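You operate a simulated robot arm through the tools that you are given. There is no shell and no other tool.

You run a simulated robot arm. Do the job below in one go: nothing can be reset, and whatever is moved stays where it is left.

JOB
Switch the PULSE button and the lines switch off, then stand both plugs back in the rack.

The check looks at the end state, three seconds after you hand in, the way a careful person would. Anything else that was tipped, shoved, dropped, spilled or broken makes it a failure.

ROBOT AND FRAMES
A 6-joint arm with a fingered hand, fixed in place. Base frame: the origin is at the foot of the arm, x ahead of it, y to its left, z up; the work surface is at about z = 860. Units: mm, rad, N and s.
With the tool pointing down near the work surface it reaches from about 160 to 860 mm from the base axis. Its first joint turns from -2.897 to 2.897 rad. Payload 5 kg.
Tool frame: the origin (TCP) lies between the finger pads and is the grasp point; the fingertips stand 36 mm ahead of it; z points along the fingers, y is the line along which they close. Largest opening 120 mm; the body of the gripper starts 42 mm behind the TCP. The gripper is a hand of 4 fingers: y runs from the thumb to the fingers, the wrist lies at [-19, -123, -211] in the tool frame, and closing takes about 1.5 s.
Orientation is that of the tool frame in the base frame, as a unit quaternion [x, y, z, w]. With the fingers straight down and the wrist toward the robot, the tool's x, y and z point along [0, 1, 0], [1, 0, 0] and [0, 0, -1] of the base frame.

CONTROLS
- The arm moves only by the tool drive_tool. Its argument "moves" is a list of rows, each a list of 6 numbers: the turn, a rotation vector about the tool's x, y, z in units of 6 degrees (1.0 is 6 degrees), then the shift along the tool's x, y, z in units of 50 mm (1.0 is 50 mm). In form: [[rx, ry, rz, dx, dy, dz], ...]. A call has 1 to 20 rows; each row shifts and turns the commanded pose from where the row before left it, along the tool's axes as they then stand. "grip" is the opening, from 0 (shut) to 1 (fully open), set as the call begins (left out, the last holds). A call with a number of a shift or a turn outside -1 to 1 is refused whole. Each row takes 0.2 s and may step no farther than 50 mm and 0.15 rad from the row before; otherwise, or with a gripper value out of range, the whole call is refused. A pose out of reach is approached as far as the arm can. The call stops where the force on the tool passes 40 N (or 10 N more than at its start, if that is more) or the arm is blocked; 0.2 s more then pass. Each finger travels about 45 mm/s and halts on what it meets, pressing with about 25 N; the grip force reading is that of the motor and also rises with nothing between the fingers. The clock runs only during rows and for 0.2 s after the last one: add rows that do not move to give the fingers time. The reply holds the time, the measured pose of the TCP, the force on the tool along the base axes, the opening and the grip force, in the units named above and with some noise, with the torque about the TCP (base axes, N m) and any sound that the robot's microphone picked up, and new pictures: "show" is both (left out), scene, wrist or none.
- Cameras (640 x 400 px; columns grow to the right, rows downward): "scene" is fixed at [49.5, 649, 1603]; the picture's right is [-0.51, -0.86, 0.00], its down [-0.57, 0.33, -0.75] and it looks along [0.65, -0.38, -0.66] (base axes); focal length 311 px, centre (320, 200). "wrist" rides on the gripper at [73, -101, -142] in the tool frame; the picture's right is [-0.79, 0.29, -0.54], its down [-0.56, -0.70, 0.44] and it looks along [-0.25, 0.65, 0.71] (tool axes); focal length 280 px, centre (320, 200). There is no depth. A picture from a camera that has moved, and an enlarged one, comes with that camera's place and axes in the base frame and with its lens.
- lift_body(by): slides the trunk up (or, below 0, down) by that many mm; the arm rides with it, the base frame stays. It gives what a move gives, with no picture.
- move_fingers(index, middle, ring, thumb_bend, thumb_turn): sets how far each is bent, from 0 (flat) to 1 (curled in); at 0.3 the hand is open as for a grip, at 0.7 the pads meet at the TCP. One left out holds its place. A second passes; each finger stops where it meets its share of the squeeze, and holds until it gets a number again. A gripper value or a shape takes the hand back. It gives what a move gives, with no picture; readings hold the bend of each and the force on the fingers (four entries, about 0 where the hand has none), thumb and palm. thumb_turn goes from beside the hand (0) to across from the fingers (1), as for a grip.
- preshape(shape): the hand has 4 fingers and takes this shape, open, in about a second: jaw (thumb against the fingers, like two jaws); tri (thumb and two fingers); tip (a fingertip pinch); poke (one finger out to press); point (the index stretched); flat (the hand flat); cup (the hand cupped); fist (a fist). The gripper value then closes the fingers along that shape, each until it touches; the sizes above hold for jaw. It gives what a move gives, with no picture.
- enlarge(camera, box): a new picture of the part [left, top, right, bottom] of that camera's present view, enlarged. The clock stands still meanwhile.
- close_job(): hands the job in; it is judged then, once.

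Nothing tells you positions but the pictures and the camera data. Unless the task says otherwise, let go and move clear before handing in.

The tools are called after "Emit:" as a command line: name --pt "numbers of a row" for each row, then --argument value for the rest, lists and objects as JSON in quotes. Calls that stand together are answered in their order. drive_tool: Moves the arm, as the interface text tells. Its arguments: {"type":"object","properties":{"moves":{"type":"array"},"grip":{"type":"number"},"show":{"type":"string","enum":["both","scene","wrist","none"]}},"required":["moves"]} The other tools are called the same way: lift_body (by) slides the trunk up or down; preshape (shape) gives the hand a shape; move_fingers (index, middle, ring, thumb_bend, thumb_turn) moves the fingers one by one; enlarge (camera, box) takes an enlarged picture of a part of a camera's view; close_job () hands the job in.

At the start:

```text
time: 0.0
tcp_pos: [543.2, 228.4, 1144.1]
tcp_rot: [0.708, 0.707, 0.0, 0.0]
force: [0.2, -0.7, -0.3]
wrist_torque: [0.0, -0.02, 0.01]
finger_gap: 119.7
grip_force: 0.1
shape: jaw
bend: [0.3, 0.3, 0.3, 0.3, 0.98]
finger forces: [0.0, 0.0, 0.0, 0.0, 0.0, 0.0]
trunk travel left (down, up): [-750.0, 90.0]
```

scene: 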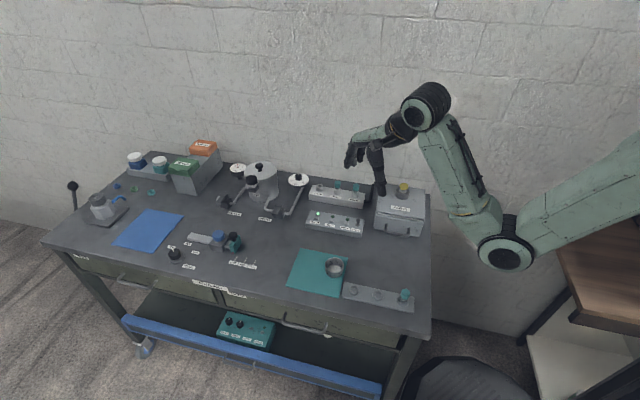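
wrist: 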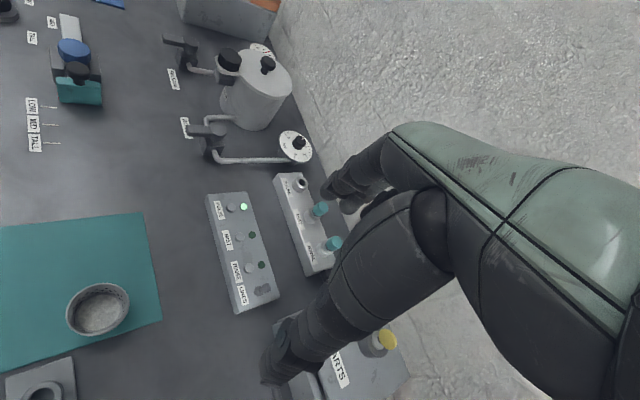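

The bench has a button panel (PULSE lit green), a plug/valve box behind it, and a parts box on the right. I'll enlarge the views to identify the PULSE button, the lines switch, the plugs and the rack.

Emit:
enlarge --camera "scene" --box '[280, 160, 440, 260]'

Emit:
enlarge --camera "scene" --box '[280, 230, 440, 330]'

Emit:
enlarge --camera "scene" --box '[60, 140, 220, 260]'

Emit:
enlarge --camera "scene" --box '[160, 150, 320, 280]'

Emit:
enlarge --camera "wrist" --box '[160, 150, 400, 320]'

Emit:
enlarge --camera "wrist" --box '[0, 0, 200, 170]'

```text
4.00 times, centred on (360, 210) of scene
camera zoom: at [49.5, 649.0, 1603.0], right [-0.51, -0.86, 0.0], down [-0.57, 0.33, -0.75], along [0.65, -0.38, -0.66], focal length 1242 px, centre (160, 160)
```

zoom: 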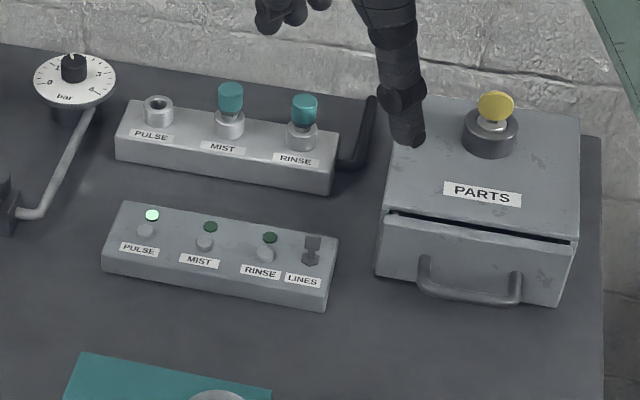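

```text
4.00 times, centred on (360, 280) of scene
camera zoom: at [49.5, 649.0, 1603.0], right [-0.51, -0.86, 0.0], down [-0.57, 0.33, -0.75], along [0.65, -0.38, -0.66], focal length 1242 px, centre (160, -120)
```

zoom: 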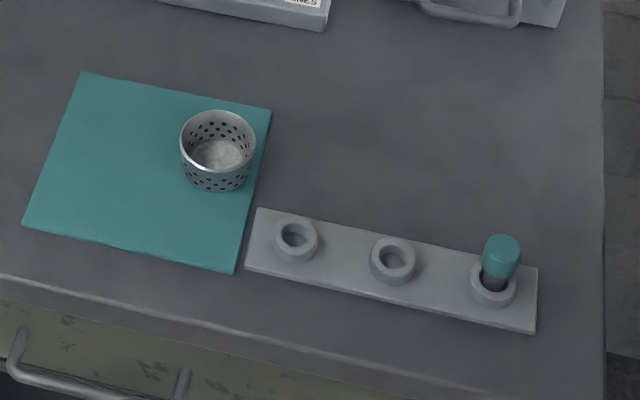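

```text
3.33 times, centred on (140, 200) of scene
camera zoom: at [49.5, 649.0, 1603.0], right [-0.51, -0.86, 0.0], down [-0.57, 0.33, -0.75], along [0.65, -0.38, -0.66], focal length 1035 px, centre (920, 200)
```

zoom: 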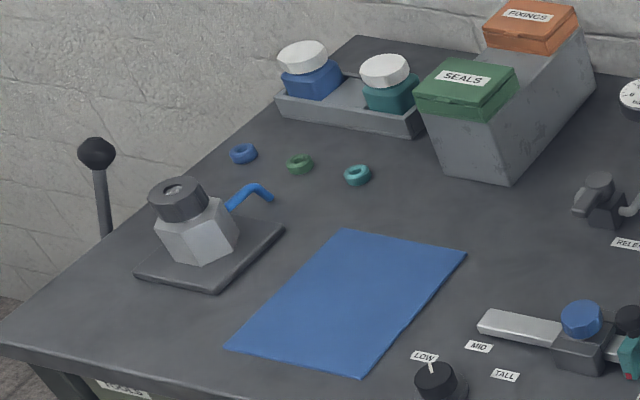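

```text
3.08 times, centred on (240, 215) of scene
camera zoom: at [49.5, 649.0, 1603.0], right [-0.51, -0.86, 0.0], down [-0.57, 0.33, -0.75], along [0.65, -0.38, -0.66], focal length 956 px, centre (566, 154)
```

zoom: 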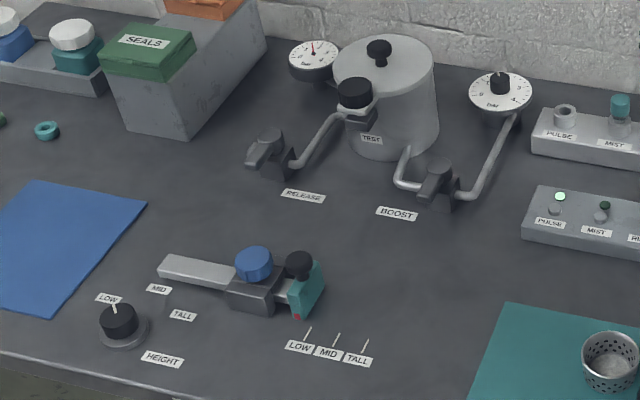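

```text
2.35 times, centred on (280, 235) of wrist
camera zoom: at [440.2, 300.4, 1287.2], right [0.29, -0.79, 0.54], down [-0.7, -0.56, -0.44], along [0.65, -0.25, -0.71], focal length 660 px, centre (414, 118)
```

zoom: 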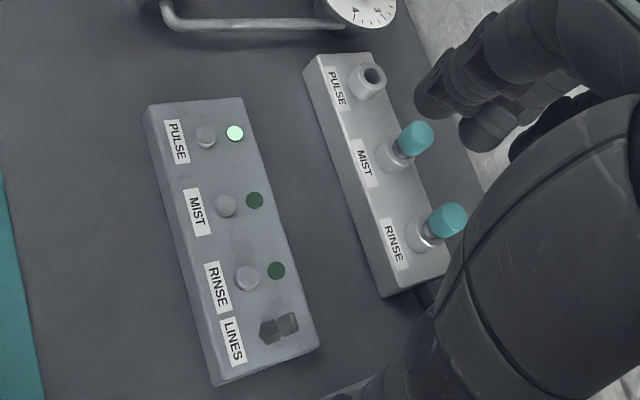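

```text
2.35 times, centred on (100, 85) of wrist
camera zoom: at [440.2, 300.4, 1287.2], right [0.29, -0.79, 0.54], down [-0.7, -0.56, -0.44], along [0.65, -0.25, -0.71], focal length 660 px, centre (838, 471)
```

zoom: 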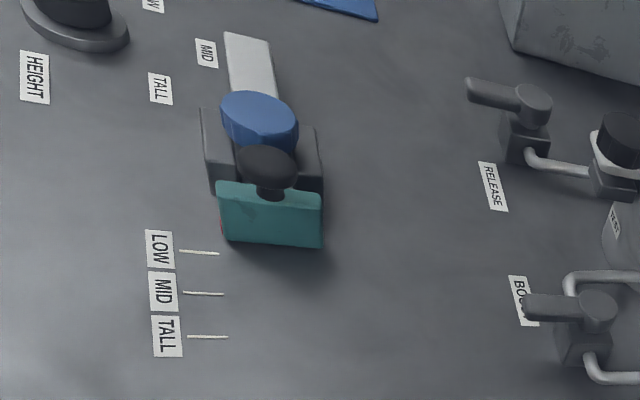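

The table stands turned about 45° to my base frame. The panel has a lit PULSE button near (671, 293, 900) and a LINES switch near (583, 194). The plug manifold is behind it, with plugs in MIST and RINSE, and the rack is at front right with two empty rings. I'll turn the hand to line up with the table and look again.

Emit:
drive_tool --pt "0 0 0.9375 0 0 0" --pt "0 0 0.9375 0 0 0" --pt "0 0 0.9375 0 0 0" --pt "0 0 0.9375 0 0 0" --pt "0 0 0.9375 0 0 0" --pt "0 0 0.9375 0 0 0" --pt "0 0 0.9375 0 0 0" --pt "0 0 0.9375 0 0 0" --pt "0 0 0 0 0 0"

```text
time: 2.0
tcp_pos: [582.6, 225.1, 1090.4]
tcp_rot: [0.923, 0.384, 0.003, 0.0]
force: [0.2, 0.5, -0.3]
wrist_torque: [-0.02, -0.02, -0.02]
finger_gap: 119.6
grip_force: 0.0
shape: jaw
bend: [0.3, 0.3, 0.3, 0.3, 0.98]
finger forces: [0.0, 0.0, 0.0, 0.0, 0.0, 0.0]
out of reach, approached as far as the arm can: row 4, 5, 6, 7, 8
trunk travel left (down, up): [-750.0, 90.0]
camera wrist: at [559.9, 347.6, 1233.4], right [-0.36, -0.76, 0.54], down [-0.89, 0.1, -0.45], along [0.29, -0.64, -0.71], focal length 280 px, centre (320, 200)
```

scene: 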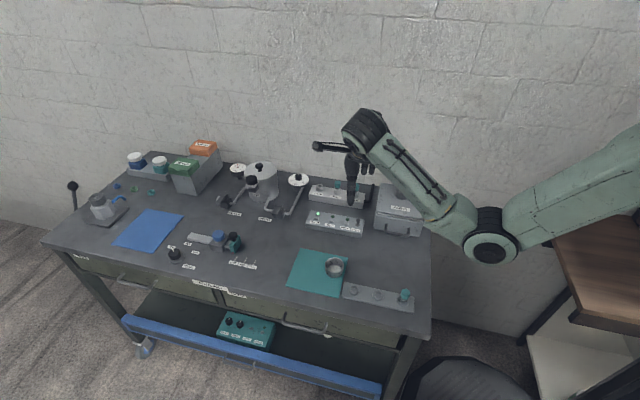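
wrist: 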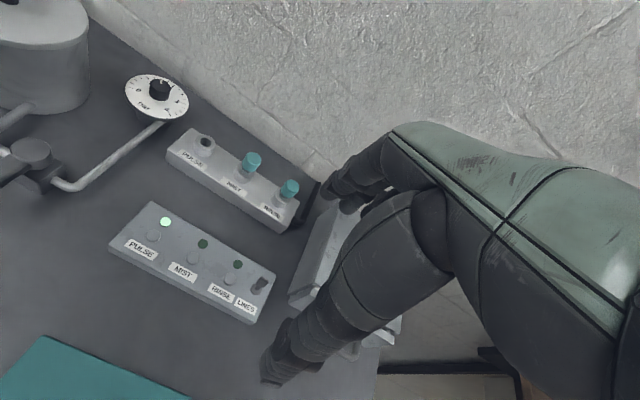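

The hand is aligned, though the reach limit pulled it off position slightly. I'll look closely at the panel and manifold from here.

Emit:
enlarge --camera "wrist" --box '[100, 180, 290, 330]'

Emit:
enlarge --camera "wrist" --box '[150, 110, 340, 240]'

Emit:
enlarge --camera "wrist" --box '[200, 250, 290, 330]'

Emit:
enlarge --camera "scene" --box '[300, 170, 440, 260]'

```text
2.67 times, centred on (195, 255) of wrist
camera zoom: at [559.9, 347.6, 1233.4], right [-0.36, -0.76, 0.54], down [-0.89, 0.1, -0.45], along [0.29, -0.64, -0.71], focal length 748 px, centre (653, 53)
```

zoom: 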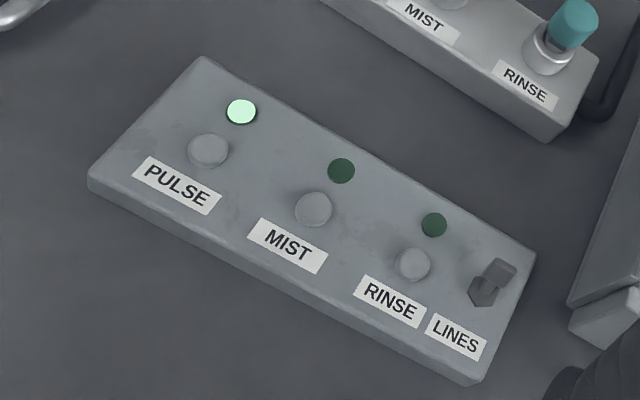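

```text
3.08 times, centred on (245, 175) of wrist
camera zoom: at [559.9, 347.6, 1233.4], right [-0.36, -0.76, 0.54], down [-0.89, 0.1, -0.45], along [0.29, -0.64, -0.71], focal length 863 px, centre (551, 277)
```

zoom: 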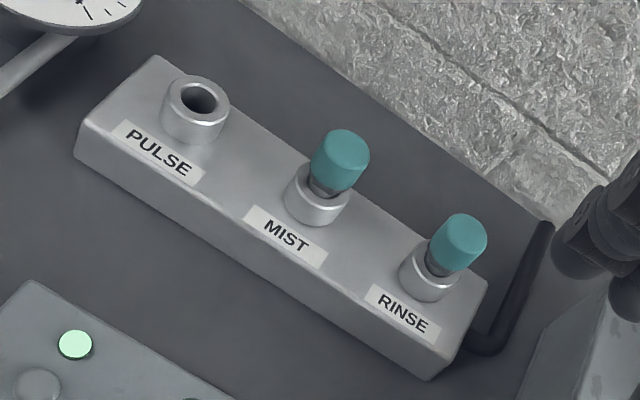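

```text
5.00 times, centred on (245, 290) of wrist
camera zoom: at [559.9, 347.6, 1233.4], right [-0.36, -0.76, 0.54], down [-0.89, 0.1, -0.45], along [0.29, -0.64, -0.71], focal length 1402 px, centre (695, -250)
```

zoom: 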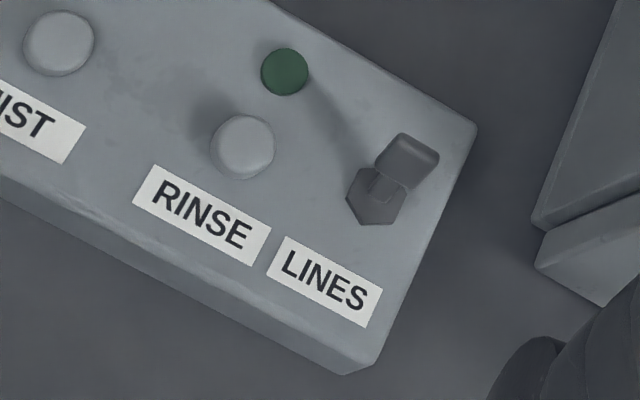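

```text
4.44 times, centred on (370, 215) of scene
camera zoom: at [49.5, 649.0, 1603.0], right [-0.51, -0.86, 0.0], down [-0.57, 0.33, -0.75], along [0.65, -0.38, -0.66], focal length 1380 px, centre (98, 133)
```

zoom: 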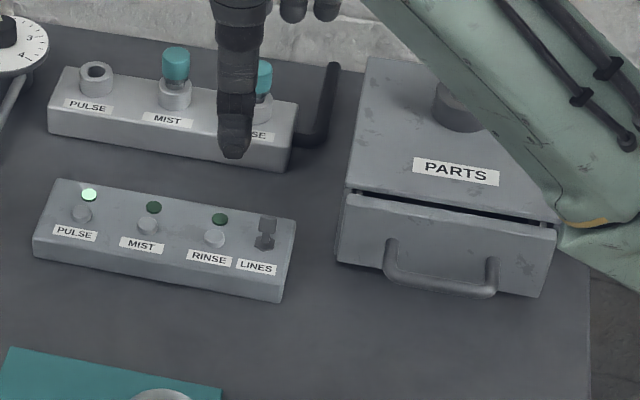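

The geometry is clearer now. The PULSE button top is near (682, 293, 888). The LINES toggle leans toward the wall, with its base near (591, 192, 882). I'll put the hand into the poke shape and look at where the fingertip sits.

Emit:
preshape --shape "poke"

Emit:
drive_tool --pt "0 0 0 1 0 0" --pt "0 0 0 1 0 0.8" --pt "0 0 0 0 0 0.8" --pt "0 0 0 0 0 0"

```text
time: 2.9
tcp_pos: [581.9, 224.1, 1089.5]
tcp_rot: [0.923, 0.385, 0.002, 0.0]
force: [-0.1, -0.4, 0.5]
wrist_torque: [0.02, 0.01, 0.0]
finger_gap: 0.0
grip_force: 0.1
shape: poke
bend: [0.7, 0.7, 0.99, 1.0, 1.0]
finger forces: [0.0, 0.1, 0.1, 0.1, 0.0, 0.0]
trunk travel left (down, up): [-750.0, 90.0]
```

```text
refused: row 2 steps farther than a row can; nothing moved
```

Emit:
drive_tool --pt "0 0 0 0.9 0 0" --pt "0 0 0 0.9 0 0" --pt "0 0 0 0 0 0.8" --pt "0 0 0 0 0 0.8" --pt "0 0 0 0 0 0"

```text
time: 4.1
tcp_pos: [644.7, 289.3, 1008.2]
tcp_rot: [0.924, 0.383, 0.0, 0.0]
force: [0.3, 0.0, 0.1]
wrist_torque: [0.0, 0.02, -0.02]
finger_gap: 0.0
grip_force: 0.2
shape: poke
bend: [0.7, 0.7, 0.99, 1.0, 1.0]
finger forces: [0.1, 0.1, 0.0, 0.0, 0.1, 0.0]
trunk travel left (down, up): [-750.0, 90.0]
camera wrist: at [624.4, 412.1, 1152.1], right [-0.35, -0.76, 0.54], down [-0.89, 0.1, -0.44], along [0.28, -0.64, -0.71], focal length 280 px, centre (320, 200)
```

scene: 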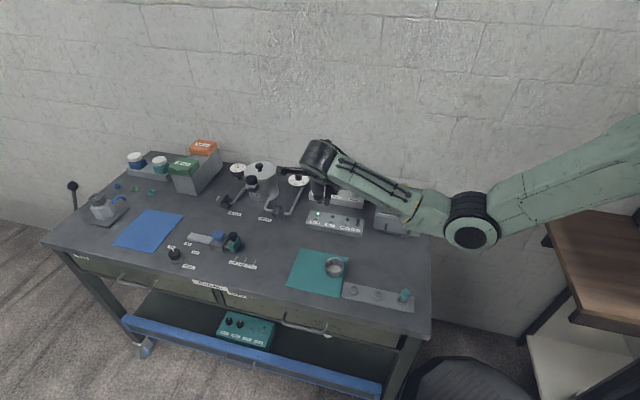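
wrist: 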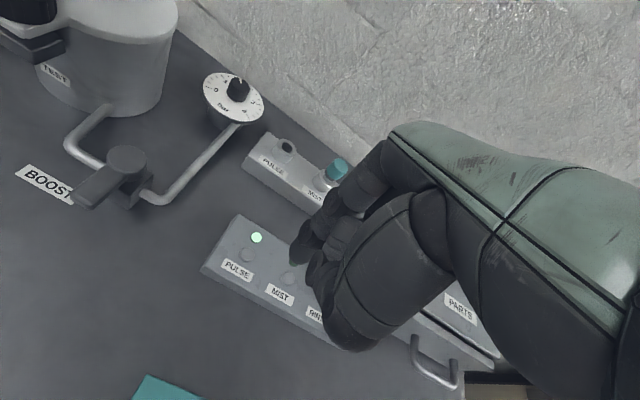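

Emit:
enlarge --camera "wrist" --box '[200, 130, 440, 370]'

Emit:
enlarge --camera "scene" --box '[260, 130, 420, 260]'

```text
1.67 times, centred on (320, 250) of wrist
camera zoom: at [624.4, 412.1, 1152.1], right [-0.35, -0.76, 0.54], down [-0.89, 0.1, -0.44], along [0.28, -0.64, -0.71], focal length 467 px, centre (320, 117)
```

zoom: 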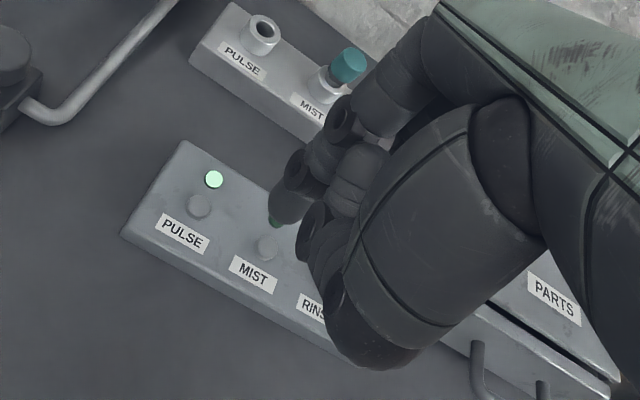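

```text
3.08 times, centred on (340, 195) of scene
camera zoom: at [49.5, 649.0, 1603.0], right [-0.51, -0.86, 0.0], down [-0.57, 0.33, -0.75], along [0.65, -0.38, -0.66], focal length 956 px, centre (258, 215)
```

zoom: 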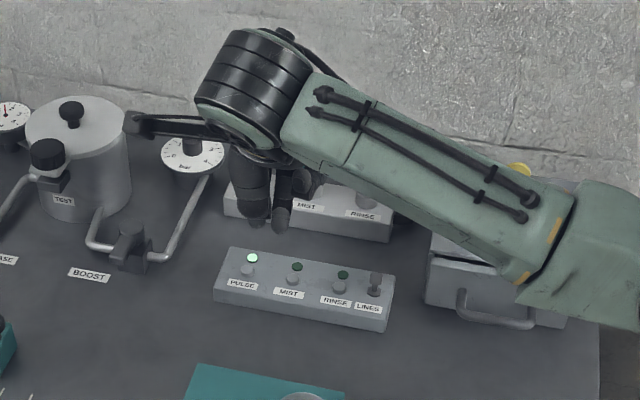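

The hand blocks part of the view in poke, and index and middle may both be extended. I'll curl everything but the index and compare.

Emit:
move_fingers --index 0.6 --middle 1.0 --ring 1.0 --thumb_bend 1.0

Emit:
enlarge --camera "wrist" --box '[200, 130, 440, 370]'

Emit:
enlarge --camera "scene" --box '[290, 160, 370, 220]'

```text
time: 5.1
tcp_pos: [646.4, 289.8, 1009.1]
tcp_rot: [0.924, 0.383, 0.0, -0.001]
force: [1.0, 0.1, 0.1]
wrist_torque: [0.0, -0.01, 0.0]
finger_gap: 33.6
grip_force: 0.2
shape: fingers
bend: [0.28, 1.0, 1.0, 1.0, 1.0]
finger forces: [0.1, 0.0, 0.0, 0.1, 0.1, 0.0]
trunk travel left (down, up): [-750.0, 90.0]
```

```text
1.67 times, centred on (320, 250) of wrist
camera zoom: at [624.6, 412.0, 1152.1], right [-0.35, -0.76, 0.54], down [-0.89, 0.1, -0.44], along [0.28, -0.64, -0.71], focal length 467 px, centre (320, 117)
```

zoom: 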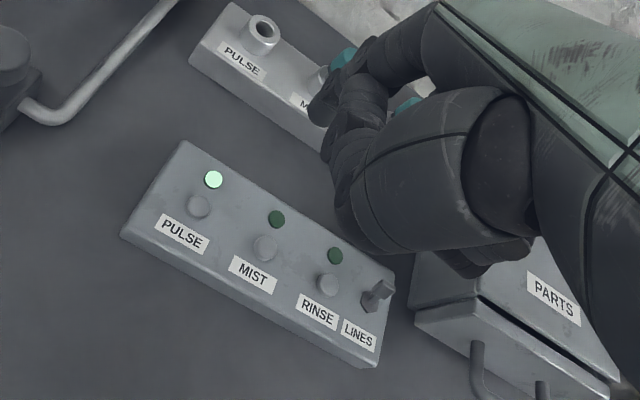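

```text
6.67 times, centred on (330, 190) of scene
camera zoom: at [49.5, 649.0, 1603.0], right [-0.51, -0.86, 0.0], down [-0.57, 0.33, -0.75], along [0.65, -0.38, -0.66], focal length 2071 px, centre (253, 267)
```

zoom: 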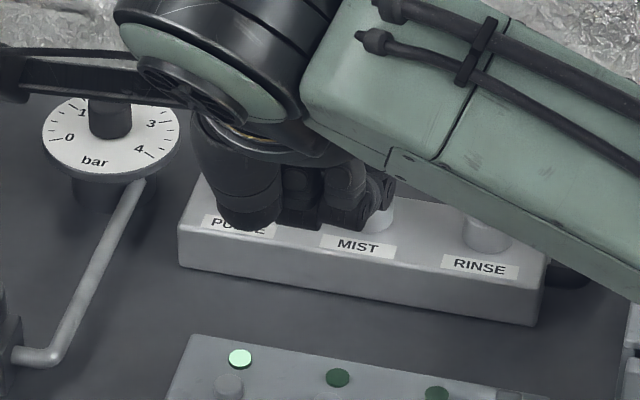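

Emit:
move_fingers --index 0.7

Emit:
enlarge --camera "wrist" --box '[200, 130, 440, 370]'

Emit:
enlarge --camera "scene" --box '[290, 160, 370, 220]'

```text
time: 6.1
tcp_pos: [646.1, 289.4, 1008.3]
tcp_rot: [0.924, 0.383, -0.001, 0.0]
force: [0.5, -0.8, 0.4]
wrist_torque: [0.0, 0.0, -0.04]
finger_gap: 30.7
grip_force: 0.0
shape: fingers
bend: [0.29, 1.0, 1.0, 1.0, 1.0]
finger forces: [0.1, 0.1, 0.1, 0.0, 0.0, 0.1]
trunk travel left (down, up): [-750.0, 90.0]
```

```text
1.67 times, centred on (320, 250) of wrist
camera zoom: at [624.5, 411.9, 1152.2], right [-0.35, -0.76, 0.54], down [-0.89, 0.1, -0.44], along [0.28, -0.64, -0.71], focal length 467 px, centre (320, 117)
```

zoom: 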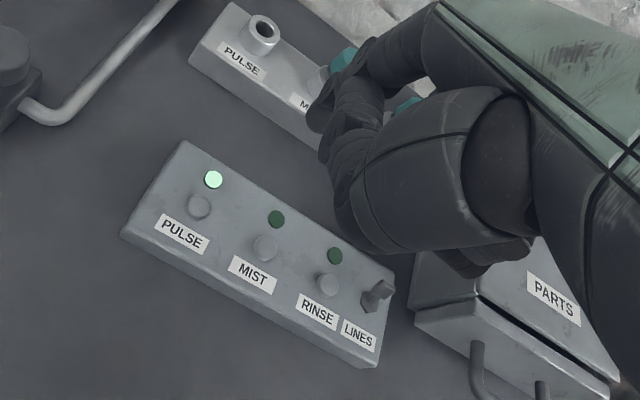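

```text
6.67 times, centred on (330, 190) of scene
camera zoom: at [49.5, 649.0, 1603.0], right [-0.51, -0.86, 0.0], down [-0.57, 0.33, -0.75], along [0.65, -0.38, -0.66], focal length 2071 px, centre (253, 267)
```

zoom: 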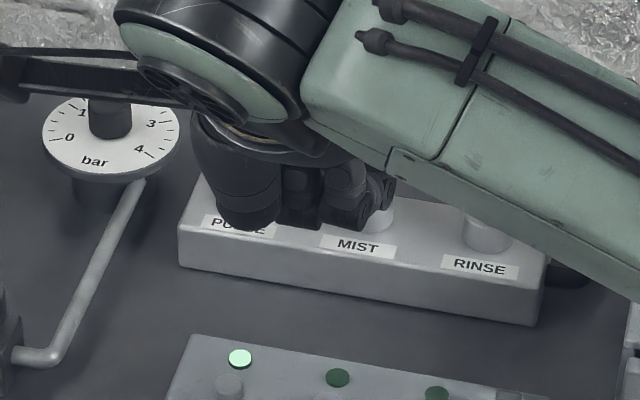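

Emit:
preshape --shape "point"

Emit:
enlarge --camera "wrist" --box '[160, 100, 440, 380]'

Emit:
enlarge --camera "scene" --box '[290, 160, 370, 220]'

Emit:
preshape --shape "poke"

Emit:
enlarge --camera "wrist" --box '[160, 100, 440, 380]'

Emit:
enlarge --camera "scene" --box '[290, 160, 370, 220]'

```text
time: 7.0
tcp_pos: [646.1, 289.2, 1009.1]
tcp_rot: [0.924, 0.382, 0.0, 0.001]
force: [0.1, 0.5, 0.4]
wrist_torque: [-0.02, -0.02, 0.01]
finger_gap: 115.1
grip_force: 0.1
shape: point
bend: [0.19, 1.0, 1.0, 0.99, 0.87]
finger forces: [0.0, 0.0, 0.0, 0.1, 0.0, 0.0]
trunk travel left (down, up): [-750.0, 90.0]
```

```text
1.43 times, centred on (300, 240) of wrist
camera zoom: at [624.5, 411.9, 1152.3], right [-0.35, -0.76, 0.54], down [-0.89, 0.1, -0.44], along [0.28, -0.64, -0.71], focal length 401 px, centre (349, 143)
```

zoom: 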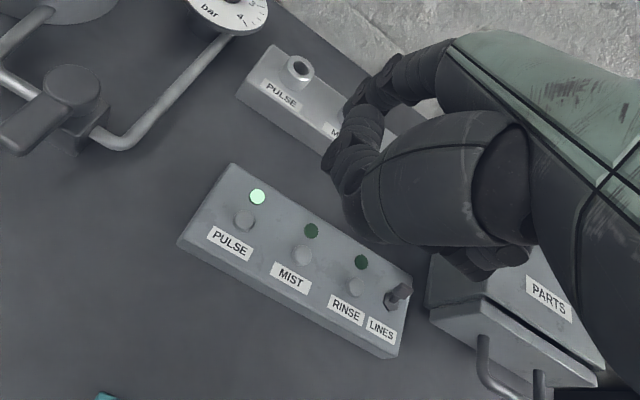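

```text
6.67 times, centred on (330, 190) of scene
camera zoom: at [49.5, 649.0, 1603.0], right [-0.51, -0.86, 0.0], down [-0.57, 0.33, -0.75], along [0.65, -0.38, -0.66], focal length 2071 px, centre (253, 267)
```

zoom: 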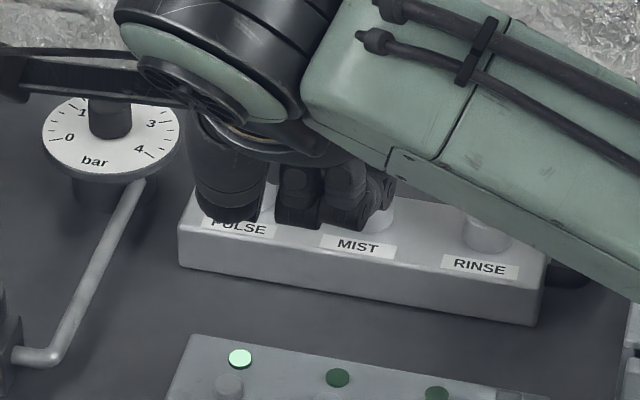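

```text
time: 7.9
tcp_pos: [646.0, 288.9, 1009.1]
tcp_rot: [0.924, 0.382, -0.001, 0.0]
force: [-0.1, 0.1, -0.9]
wrist_torque: [0.02, 0.01, 0.01]
finger_gap: 0.0
grip_force: 0.1
shape: poke
bend: [0.7, 0.7, 0.99, 1.0, 1.0]
finger forces: [0.0, 0.0, 0.1, 0.0, 0.0, 0.0]
trunk travel left (down, up): [-750.0, 90.0]
```

```text
1.43 times, centred on (300, 240) of wrist
camera zoom: at [624.5, 411.9, 1152.2], right [-0.35, -0.76, 0.54], down [-0.89, 0.1, -0.44], along [0.28, -0.64, -0.71], focal length 401 px, centre (349, 143)
```

zoom: 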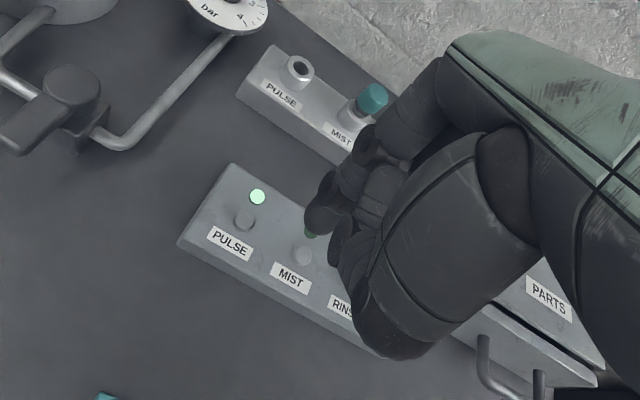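

```text
6.67 times, centred on (330, 190) of scene
camera zoom: at [49.5, 649.0, 1603.0], right [-0.51, -0.86, 0.0], down [-0.57, 0.33, -0.75], along [0.65, -0.38, -0.66], focal length 2071 px, centre (253, 267)
```

zoom: 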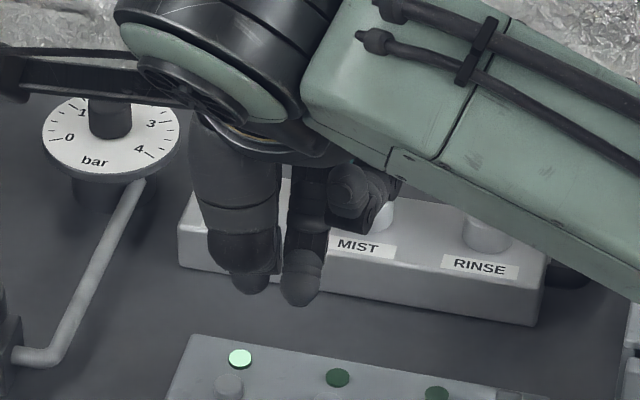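

In poke, both the index and middle fingers reach down. I'll curl only the middle finger to leave a single pressing fingertip.

Emit:
move_fingers --middle 1.0

Emit:
enlarge --camera "wrist" --box '[160, 100, 440, 380]'

Emit:
enlarge --camera "scene" --box '[290, 160, 370, 220]'

```text
time: 8.9
tcp_pos: [646.2, 288.2, 1008.1]
tcp_rot: [0.924, 0.383, 0.0, 0.001]
force: [-0.4, -0.7, -0.7]
wrist_torque: [0.04, -0.03, -0.02]
finger_gap: 38.0
grip_force: 0.0
shape: fingers
bend: [0.7, 1.0, 0.99, 1.0, 1.0]
finger forces: [0.0, 0.1, 0.0, 0.1, 0.0, 0.1]
trunk travel left (down, up): [-750.0, 90.0]
```

```text
1.43 times, centred on (300, 240) of wrist
camera zoom: at [624.5, 411.9, 1152.2], right [-0.35, -0.76, 0.54], down [-0.89, 0.1, -0.44], along [0.28, -0.64, -0.71], focal length 401 px, centre (349, 143)
```

zoom: 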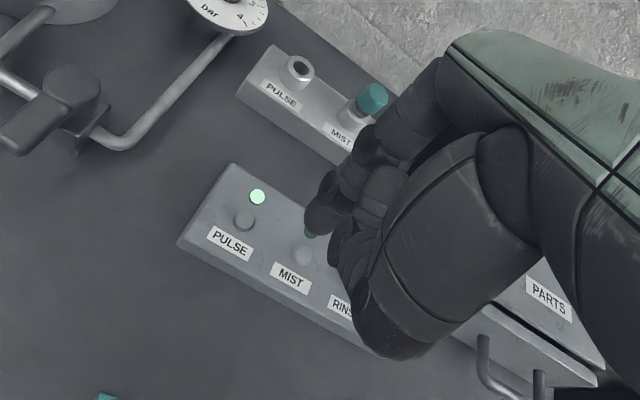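

```text
6.67 times, centred on (330, 190) of scene
camera zoom: at [49.5, 649.0, 1603.0], right [-0.51, -0.86, 0.0], down [-0.57, 0.33, -0.75], along [0.65, -0.38, -0.66], focal length 2071 px, centre (253, 267)
```

zoom: 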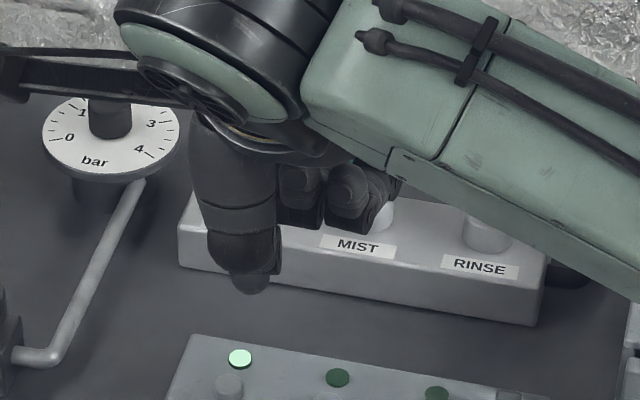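

A single index fingertip is now out, at about tool (+7.5, 0, +35). I'll move it above the PULSE button, staying a bit above the surface, and check.

Emit:
drive_tool --pt "0 0 0 0.424 0.438 0" --pt "0 0 0 0 0 0.6" --pt "0 0 0 0 0 0.6" --pt "0 0 0 0 0 0"

Emit:
enlarge --camera "wrist" --box '[220, 170, 380, 330]'

Emit:
enlarge --camera "scene" --box '[290, 180, 370, 240]'

```text
time: 9.9
tcp_pos: [676.7, 288.7, 949.7]
tcp_rot: [0.924, 0.383, 0.001, 0.0]
force: [0.2, -0.2, -0.5]
wrist_torque: [0.0, 0.03, -0.01]
finger_gap: 38.2
grip_force: 0.2
shape: fingers
bend: [0.7, 1.0, 0.99, 1.0, 1.0]
finger forces: [0.0, 0.1, 0.1, 0.1, 0.0, 0.0]
trunk travel left (down, up): [-750.0, 90.0]
camera wrist: at [655.1, 411.4, 1092.6], right [-0.35, -0.76, 0.54], down [-0.89, 0.1, -0.44], along [0.28, -0.64, -0.71], focal length 280 px, centre (320, 200)
```

scene: 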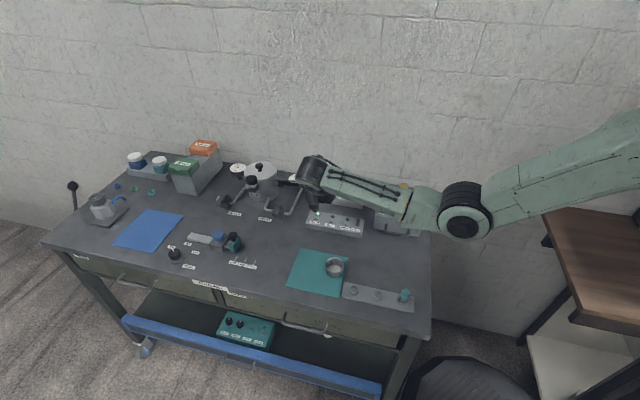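
wrist: 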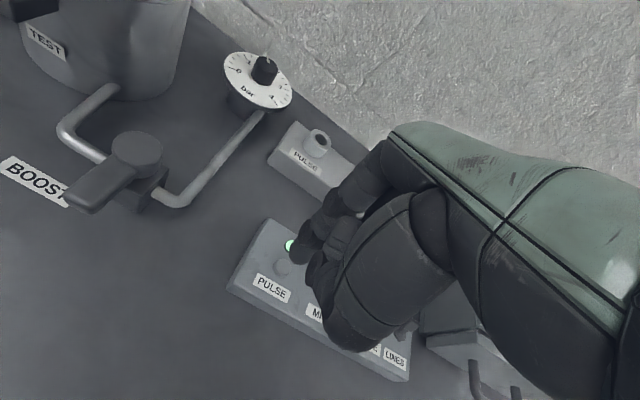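

```text
2.50 times, centred on (300, 250) of wrist
camera zoom: at [655.1, 411.4, 1092.6], right [-0.35, -0.76, 0.54], down [-0.89, 0.1, -0.44], along [0.28, -0.64, -0.71], focal length 701 px, centre (370, 75)
```

zoom: 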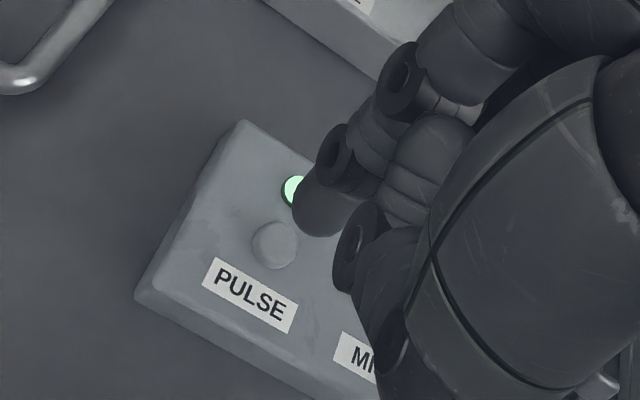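

```text
6.67 times, centred on (330, 210) of scene
camera zoom: at [49.5, 649.0, 1603.0], right [-0.51, -0.86, 0.0], down [-0.57, 0.33, -0.75], along [0.65, -0.38, -0.66], focal length 2071 px, centre (253, 133)
```

zoom: 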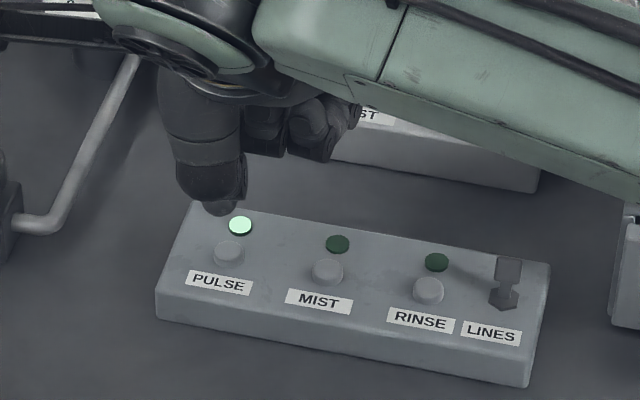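

The fingertip is close to lined up over PULSE. I'll lower it another 20 mm and check the alignment right above the button.

Emit:
drive_tool --pt "0 0 0 0 0 0.2" --pt "0 0 0 0 0 0.2" --pt "0 0 0 0 0 0" --show "none"

Emit:
enlarge --camera "wrist" --box '[240, 200, 340, 290]'

Emit:
enlarge --camera "scene" --box '[295, 190, 345, 230]'

```text
time: 10.7
tcp_pos: [675.7, 287.6, 929.8]
tcp_rot: [0.924, 0.382, -0.002, 0.0]
force: [0.4, -1.1, -0.3]
wrist_torque: [0.04, 0.03, -0.01]
finger_gap: 38.1
grip_force: 0.1
shape: fingers
bend: [0.7, 1.0, 0.99, 1.0, 1.0]
finger forces: [0.0, 0.0, 0.0, 0.0, 0.0, 0.0]
trunk travel left (down, up): [-750.0, 90.0]
```

```text
4.44 times, centred on (290, 245) of wrist
camera zoom: at [654.5, 410.9, 1073.6], right [-0.35, -0.76, 0.54], down [-0.89, 0.1, -0.44], along [0.28, -0.64, -0.71], focal length 1246 px, centre (453, 0)
```

zoom: 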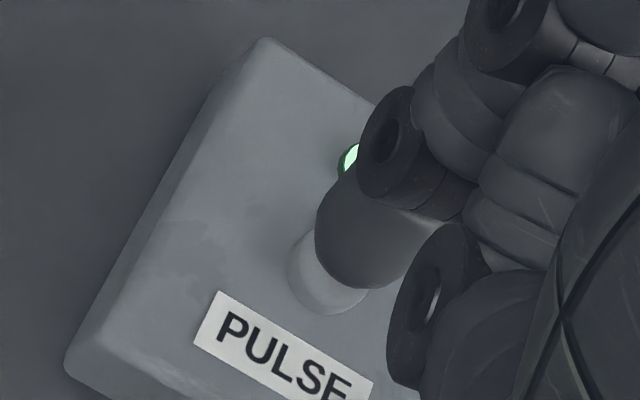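

```text
10.00 times, centred on (320, 210) of scene
camera zoom: at [49.5, 649.0, 1603.0], right [-0.51, -0.86, 0.0], down [-0.57, 0.33, -0.75], along [0.65, -0.38, -0.66], focal length 3106 px, centre (320, 100)
```

zoom: 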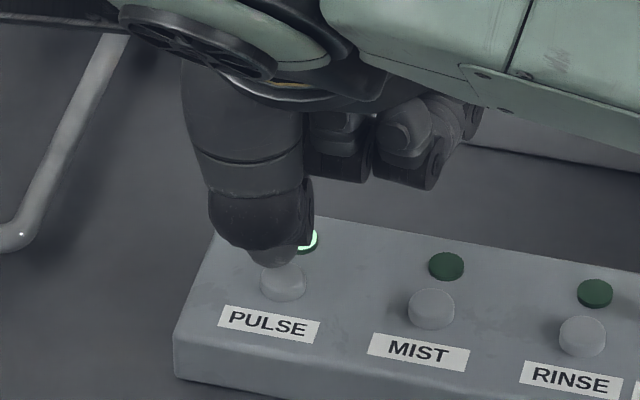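

Emit:
drive_tool --pt "0 0 0 0 0 0.06" --pt "0 0 0 0 0 0.06" --pt "0 0 0 0 0 0" --show "none"

Emit:
enlarge --camera "scene" --box '[295, 190, 345, 230]'

```text
time: 11.5
tcp_pos: [676.0, 288.0, 923.6]
tcp_rot: [0.924, 0.383, 0.0, -0.001]
force: [0.4, -0.6, 1.4]
wrist_torque: [0.0, -0.04, -0.02]
finger_gap: 38.2
grip_force: 0.0
shape: fingers
bend: [0.7, 1.0, 0.99, 1.0, 1.0]
finger forces: [0.2, 0.0, 0.0, 0.0, 0.0, 0.0]
trunk travel left (down, up): [-750.0, 90.0]
```

```text
10.00 times, centred on (320, 210) of scene
camera zoom: at [49.5, 649.0, 1603.0], right [-0.51, -0.86, 0.0], down [-0.57, 0.33, -0.75], along [0.65, -0.38, -0.66], focal length 3106 px, centre (320, 100)
```

zoom: 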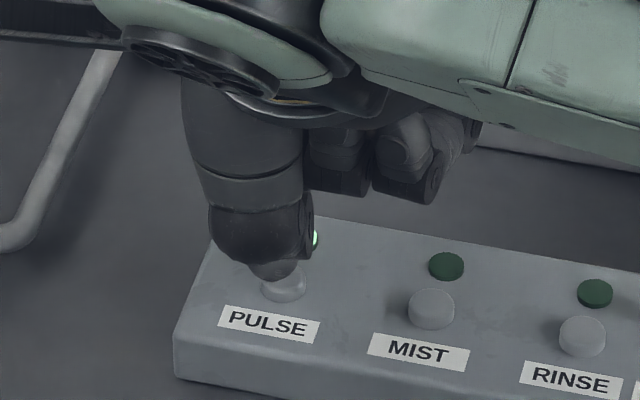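

Emit:
drive_tool --pt "0 0 0 0 0 0.03" --pt "0 0 0 0 0 0" --show "none"

Emit:
enlarge --camera "scene" --box '[295, 190, 345, 230]'

```text
time: 12.1
tcp_pos: [677.1, 288.2, 923.2]
tcp_rot: [0.924, 0.383, 0.0, 0.0]
force: [0.9, 0.4, 1.1]
wrist_torque: [0.01, -0.03, -0.01]
finger_gap: 38.1
grip_force: 0.4
shape: fingers
bend: [0.7, 1.0, 0.99, 1.0, 1.0]
finger forces: [1.8, 0.1, 0.1, 0.1, 0.1, 0.0]
trunk travel left (down, up): [-750.0, 90.0]
heard: click
```

```text
10.00 times, centred on (320, 210) of scene
camera zoom: at [49.5, 649.0, 1603.0], right [-0.51, -0.86, 0.0], down [-0.57, 0.33, -0.75], along [0.65, -0.38, -0.66], focal length 3106 px, centre (320, 100)
```

zoom: 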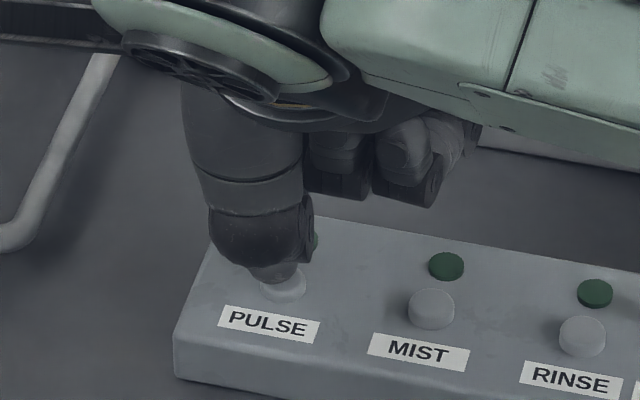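

There was a click and the PULSE lamp went dark. I'll lift straight off and confirm it stays off.

Emit:
drive_tool --pt "0 0 0 0 0 -0.4" --pt "0 0 0 0 0 -0.8" --pt "0 0 0 0 0 -0.8" --pt "0 0 0 0 0 0"

Emit:
enlarge --camera "scene" --box '[290, 180, 370, 240]'

Emit:
enlarge --camera "wrist" --box '[200, 170, 440, 370]'

```text
time: 13.1
tcp_pos: [675.6, 287.7, 1022.3]
tcp_rot: [0.924, 0.383, 0.0, 0.0]
force: [0.2, 0.4, 0.1]
wrist_torque: [-0.01, -0.04, -0.04]
finger_gap: 37.9
grip_force: 0.1
shape: fingers
bend: [0.7, 1.0, 0.99, 1.0, 1.0]
finger forces: [0.0, 0.0, 0.0, 0.1, 0.0, 0.1]
trunk travel left (down, up): [-750.0, 90.0]
camera wrist: at [654.3, 411.4, 1165.0], right [-0.35, -0.76, 0.54], down [-0.89, 0.1, -0.44], along [0.28, -0.64, -0.71], focal length 280 px, centre (320, 200)
```

scene: 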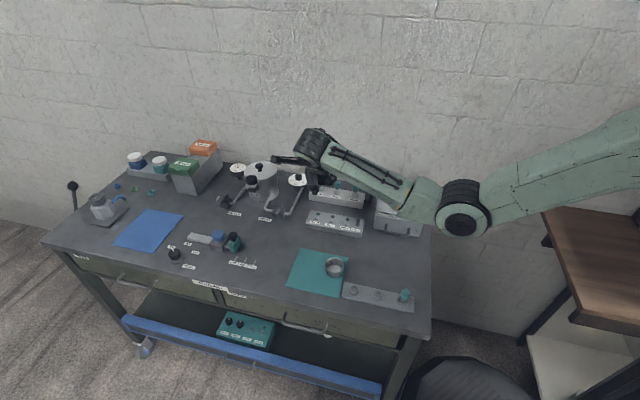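
wrist: 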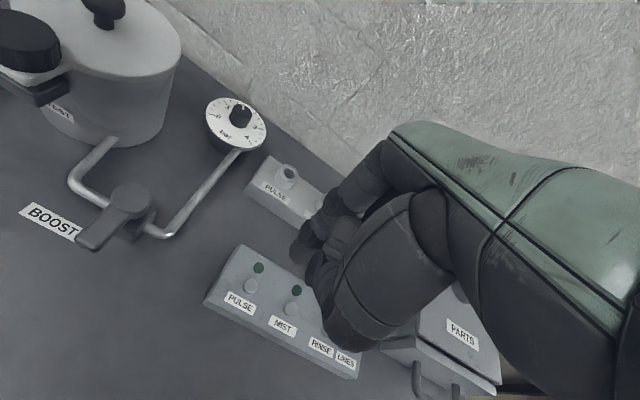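

```text
6.67 times, centred on (330, 210) of scene
camera zoom: at [49.5, 649.0, 1603.0], right [-0.51, -0.86, 0.0], down [-0.57, 0.33, -0.75], along [0.65, -0.38, -0.66], focal length 2071 px, centre (253, 133)
```

zoom: 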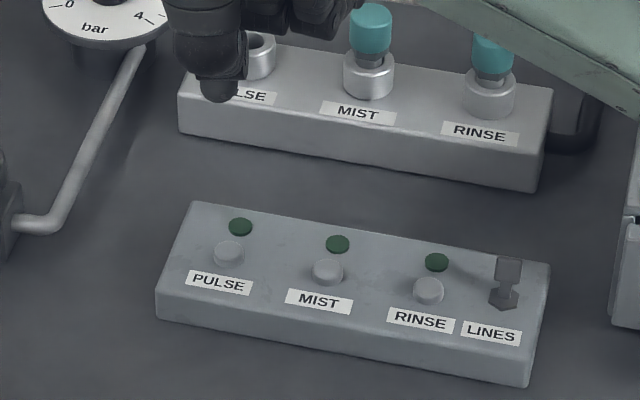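

```text
2.00 times, centred on (320, 270) of wrist
camera zoom: at [654.3, 411.4, 1165.0], right [-0.35, -0.76, 0.54], down [-0.89, 0.1, -0.44], along [0.28, -0.64, -0.71], focal length 561 px, centre (320, 60)
```

zoom: 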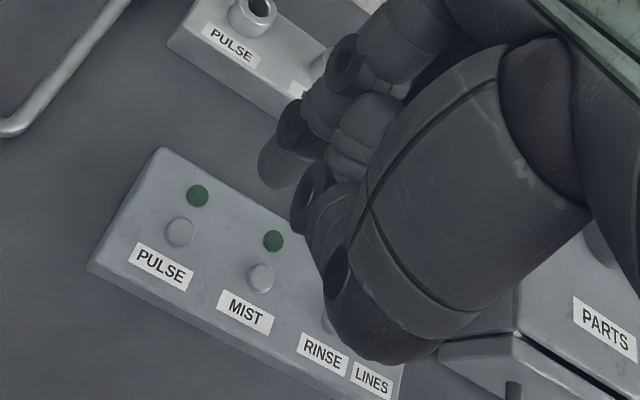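

PULSE is off and all three lamps are dark. Next is the LINES toggle, which leans toward the wall. I'll move behind it and tilt the hand so the curled fingers stay clear of the PARTS box.

Emit:
drive_tool --pt "0 0 0 -0.8 0.26 0" --pt "0 0 0 -0.8 0.26 0" --pt "0 0 0 -0.8 0.264 0" --pt "0 -0.834 0 0 0 0" --pt "0 -0.833 0 0 0 0" --pt "0 -0.833 0 0 0 0" --pt "0 -0.833 0 0 0 0" --pt "0 0 0 0 0 0"

Emit:
enlarge --camera "scene" --box '[310, 160, 430, 250]'

Emit:
enlarge --camera "wrist" --box '[200, 170, 440, 370]'

```text
time: 14.9
tcp_pos: [617.7, 175.0, 1022.5]
tcp_rot: [0.91, 0.377, -0.16, 0.066]
force: [-0.4, -0.1, 1.1]
wrist_torque: [0.03, 0.02, 0.01]
finger_gap: 37.7
grip_force: 0.1
shape: fingers
bend: [0.7, 1.0, 0.99, 1.0, 1.0]
finger forces: [0.1, 0.0, 0.0, 0.0, 0.1, 0.1]
trunk travel left (down, up): [-750.0, 90.0]
camera wrist: at [628.2, 329.4, 1132.5], right [-0.19, -0.6, 0.78], down [-0.97, 0.02, -0.22], along [0.12, -0.8, -0.58], focal length 280 px, centre (320, 200)
```

scene: 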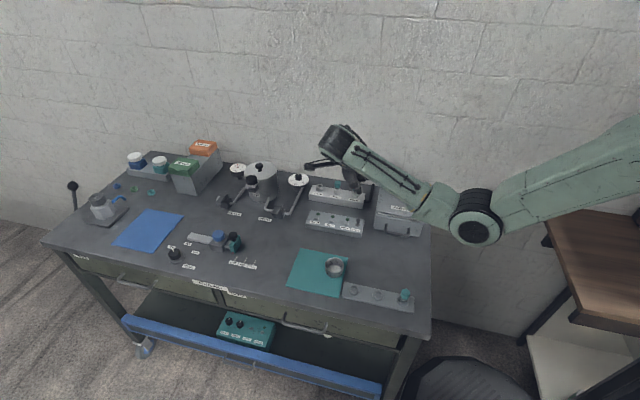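
wrist: 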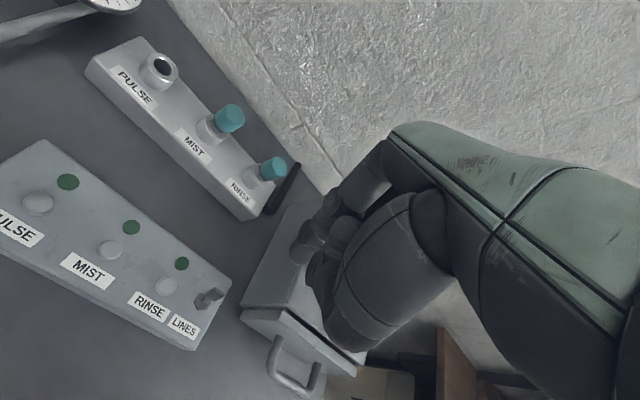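

```text
4.44 times, centred on (370, 205) of scene
camera zoom: at [49.5, 649.0, 1603.0], right [-0.51, -0.86, 0.0], down [-0.57, 0.33, -0.75], along [0.65, -0.38, -0.66], focal length 1380 px, centre (98, 178)
```

zoom: 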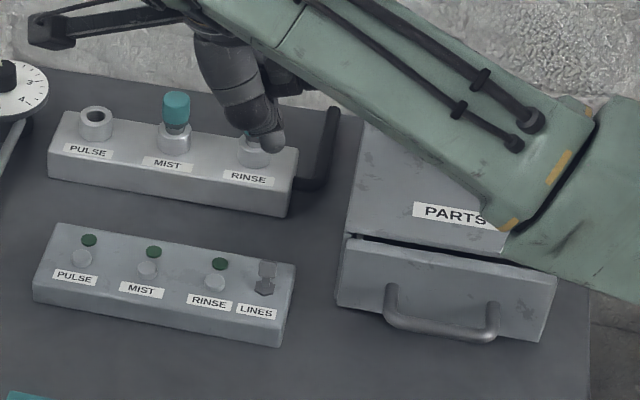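

```text
2.00 times, centred on (320, 270) of wrist
camera zoom: at [628.2, 329.4, 1132.5], right [-0.19, -0.6, 0.78], down [-0.97, 0.02, -0.22], along [0.12, -0.8, -0.58], focal length 561 px, centre (320, 60)
```

zoom: 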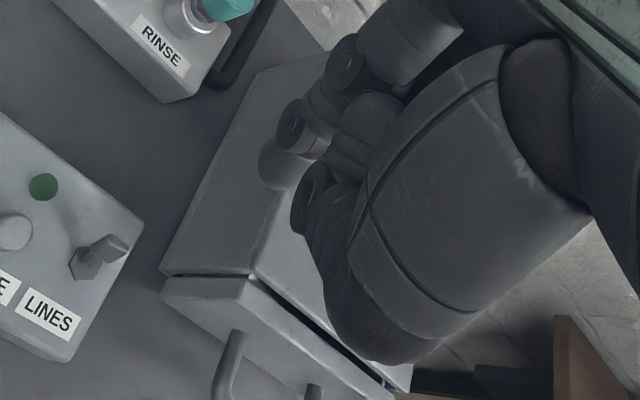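

Emit:
drive_tool --pt "0 0 0 0.26 0 0.714" --pt "0 0 0 0.26 0 0.714" --pt "0 0 0 0 0 0"

Emit:
enlarge --camera "scene" --box '[330, 180, 410, 240]'

Emit:
enlarge --camera "wrist" --box '[200, 170, 380, 330]'

```text
time: 15.7
tcp_pos: [620.8, 175.9, 945.7]
tcp_rot: [0.91, 0.377, -0.16, 0.067]
force: [-0.3, -1.0, 1.2]
wrist_torque: [-0.01, 0.0, 0.01]
finger_gap: 38.2
grip_force: 0.1
shape: fingers
bend: [0.7, 1.0, 0.99, 1.0, 1.0]
finger forces: [0.0, 0.0, 0.0, 0.1, 0.0, 0.0]
trunk travel left (down, up): [-750.0, 90.0]
camera wrist: at [629.5, 329.8, 1055.8], right [-0.19, -0.6, 0.78], down [-0.97, 0.02, -0.22], along [0.12, -0.8, -0.59], focal length 280 px, centre (320, 200)
```

scene: 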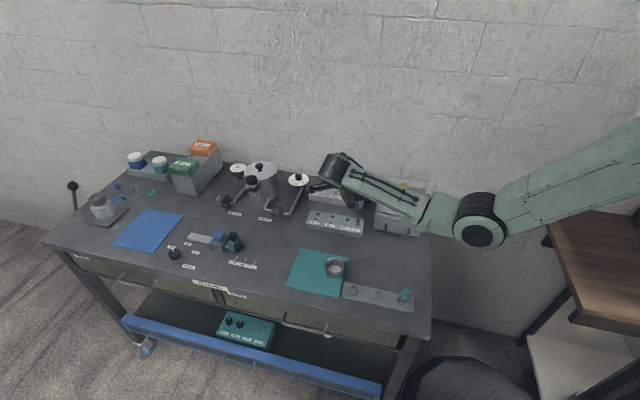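
wrist: 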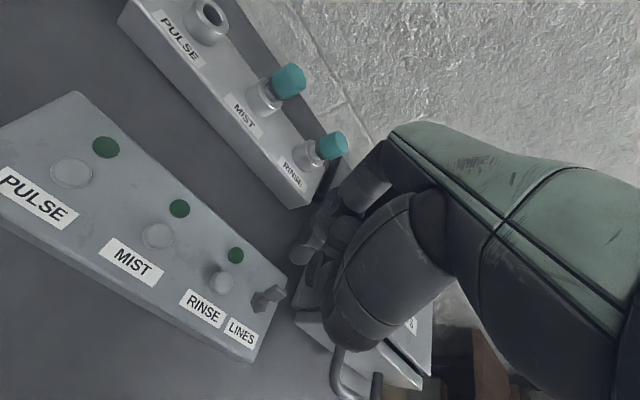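

```text
6.67 times, centred on (370, 210) of scene
camera zoom: at [49.5, 649.0, 1603.0], right [-0.51, -0.86, 0.0], down [-0.57, 0.33, -0.75], along [0.65, -0.38, -0.66], focal length 2071 px, centre (-13, 133)
```

zoom: 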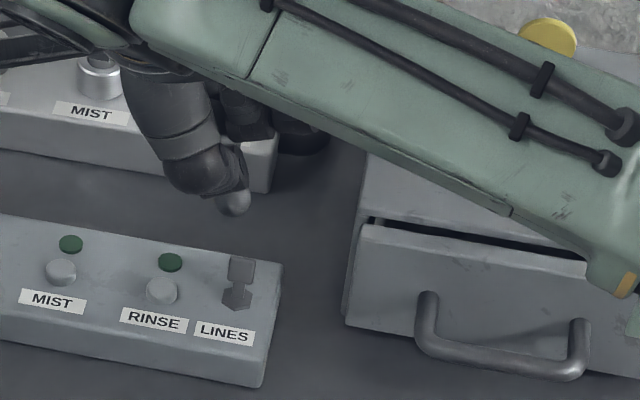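

```text
2.50 times, centred on (290, 250) of wrist
camera zoom: at [629.5, 329.8, 1055.8], right [-0.19, -0.6, 0.78], down [-0.97, 0.02, -0.22], along [0.12, -0.8, -0.59], focal length 701 px, centre (395, 75)
```

zoom: 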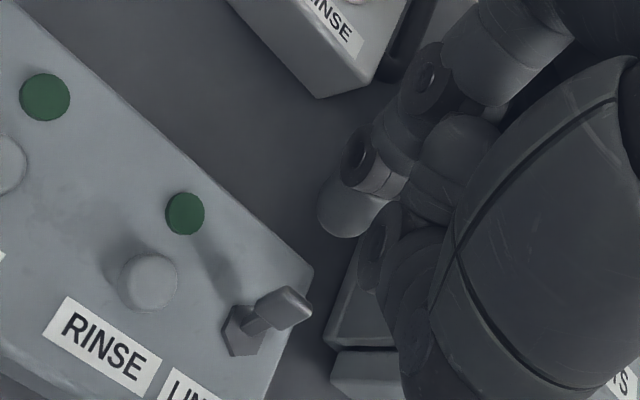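

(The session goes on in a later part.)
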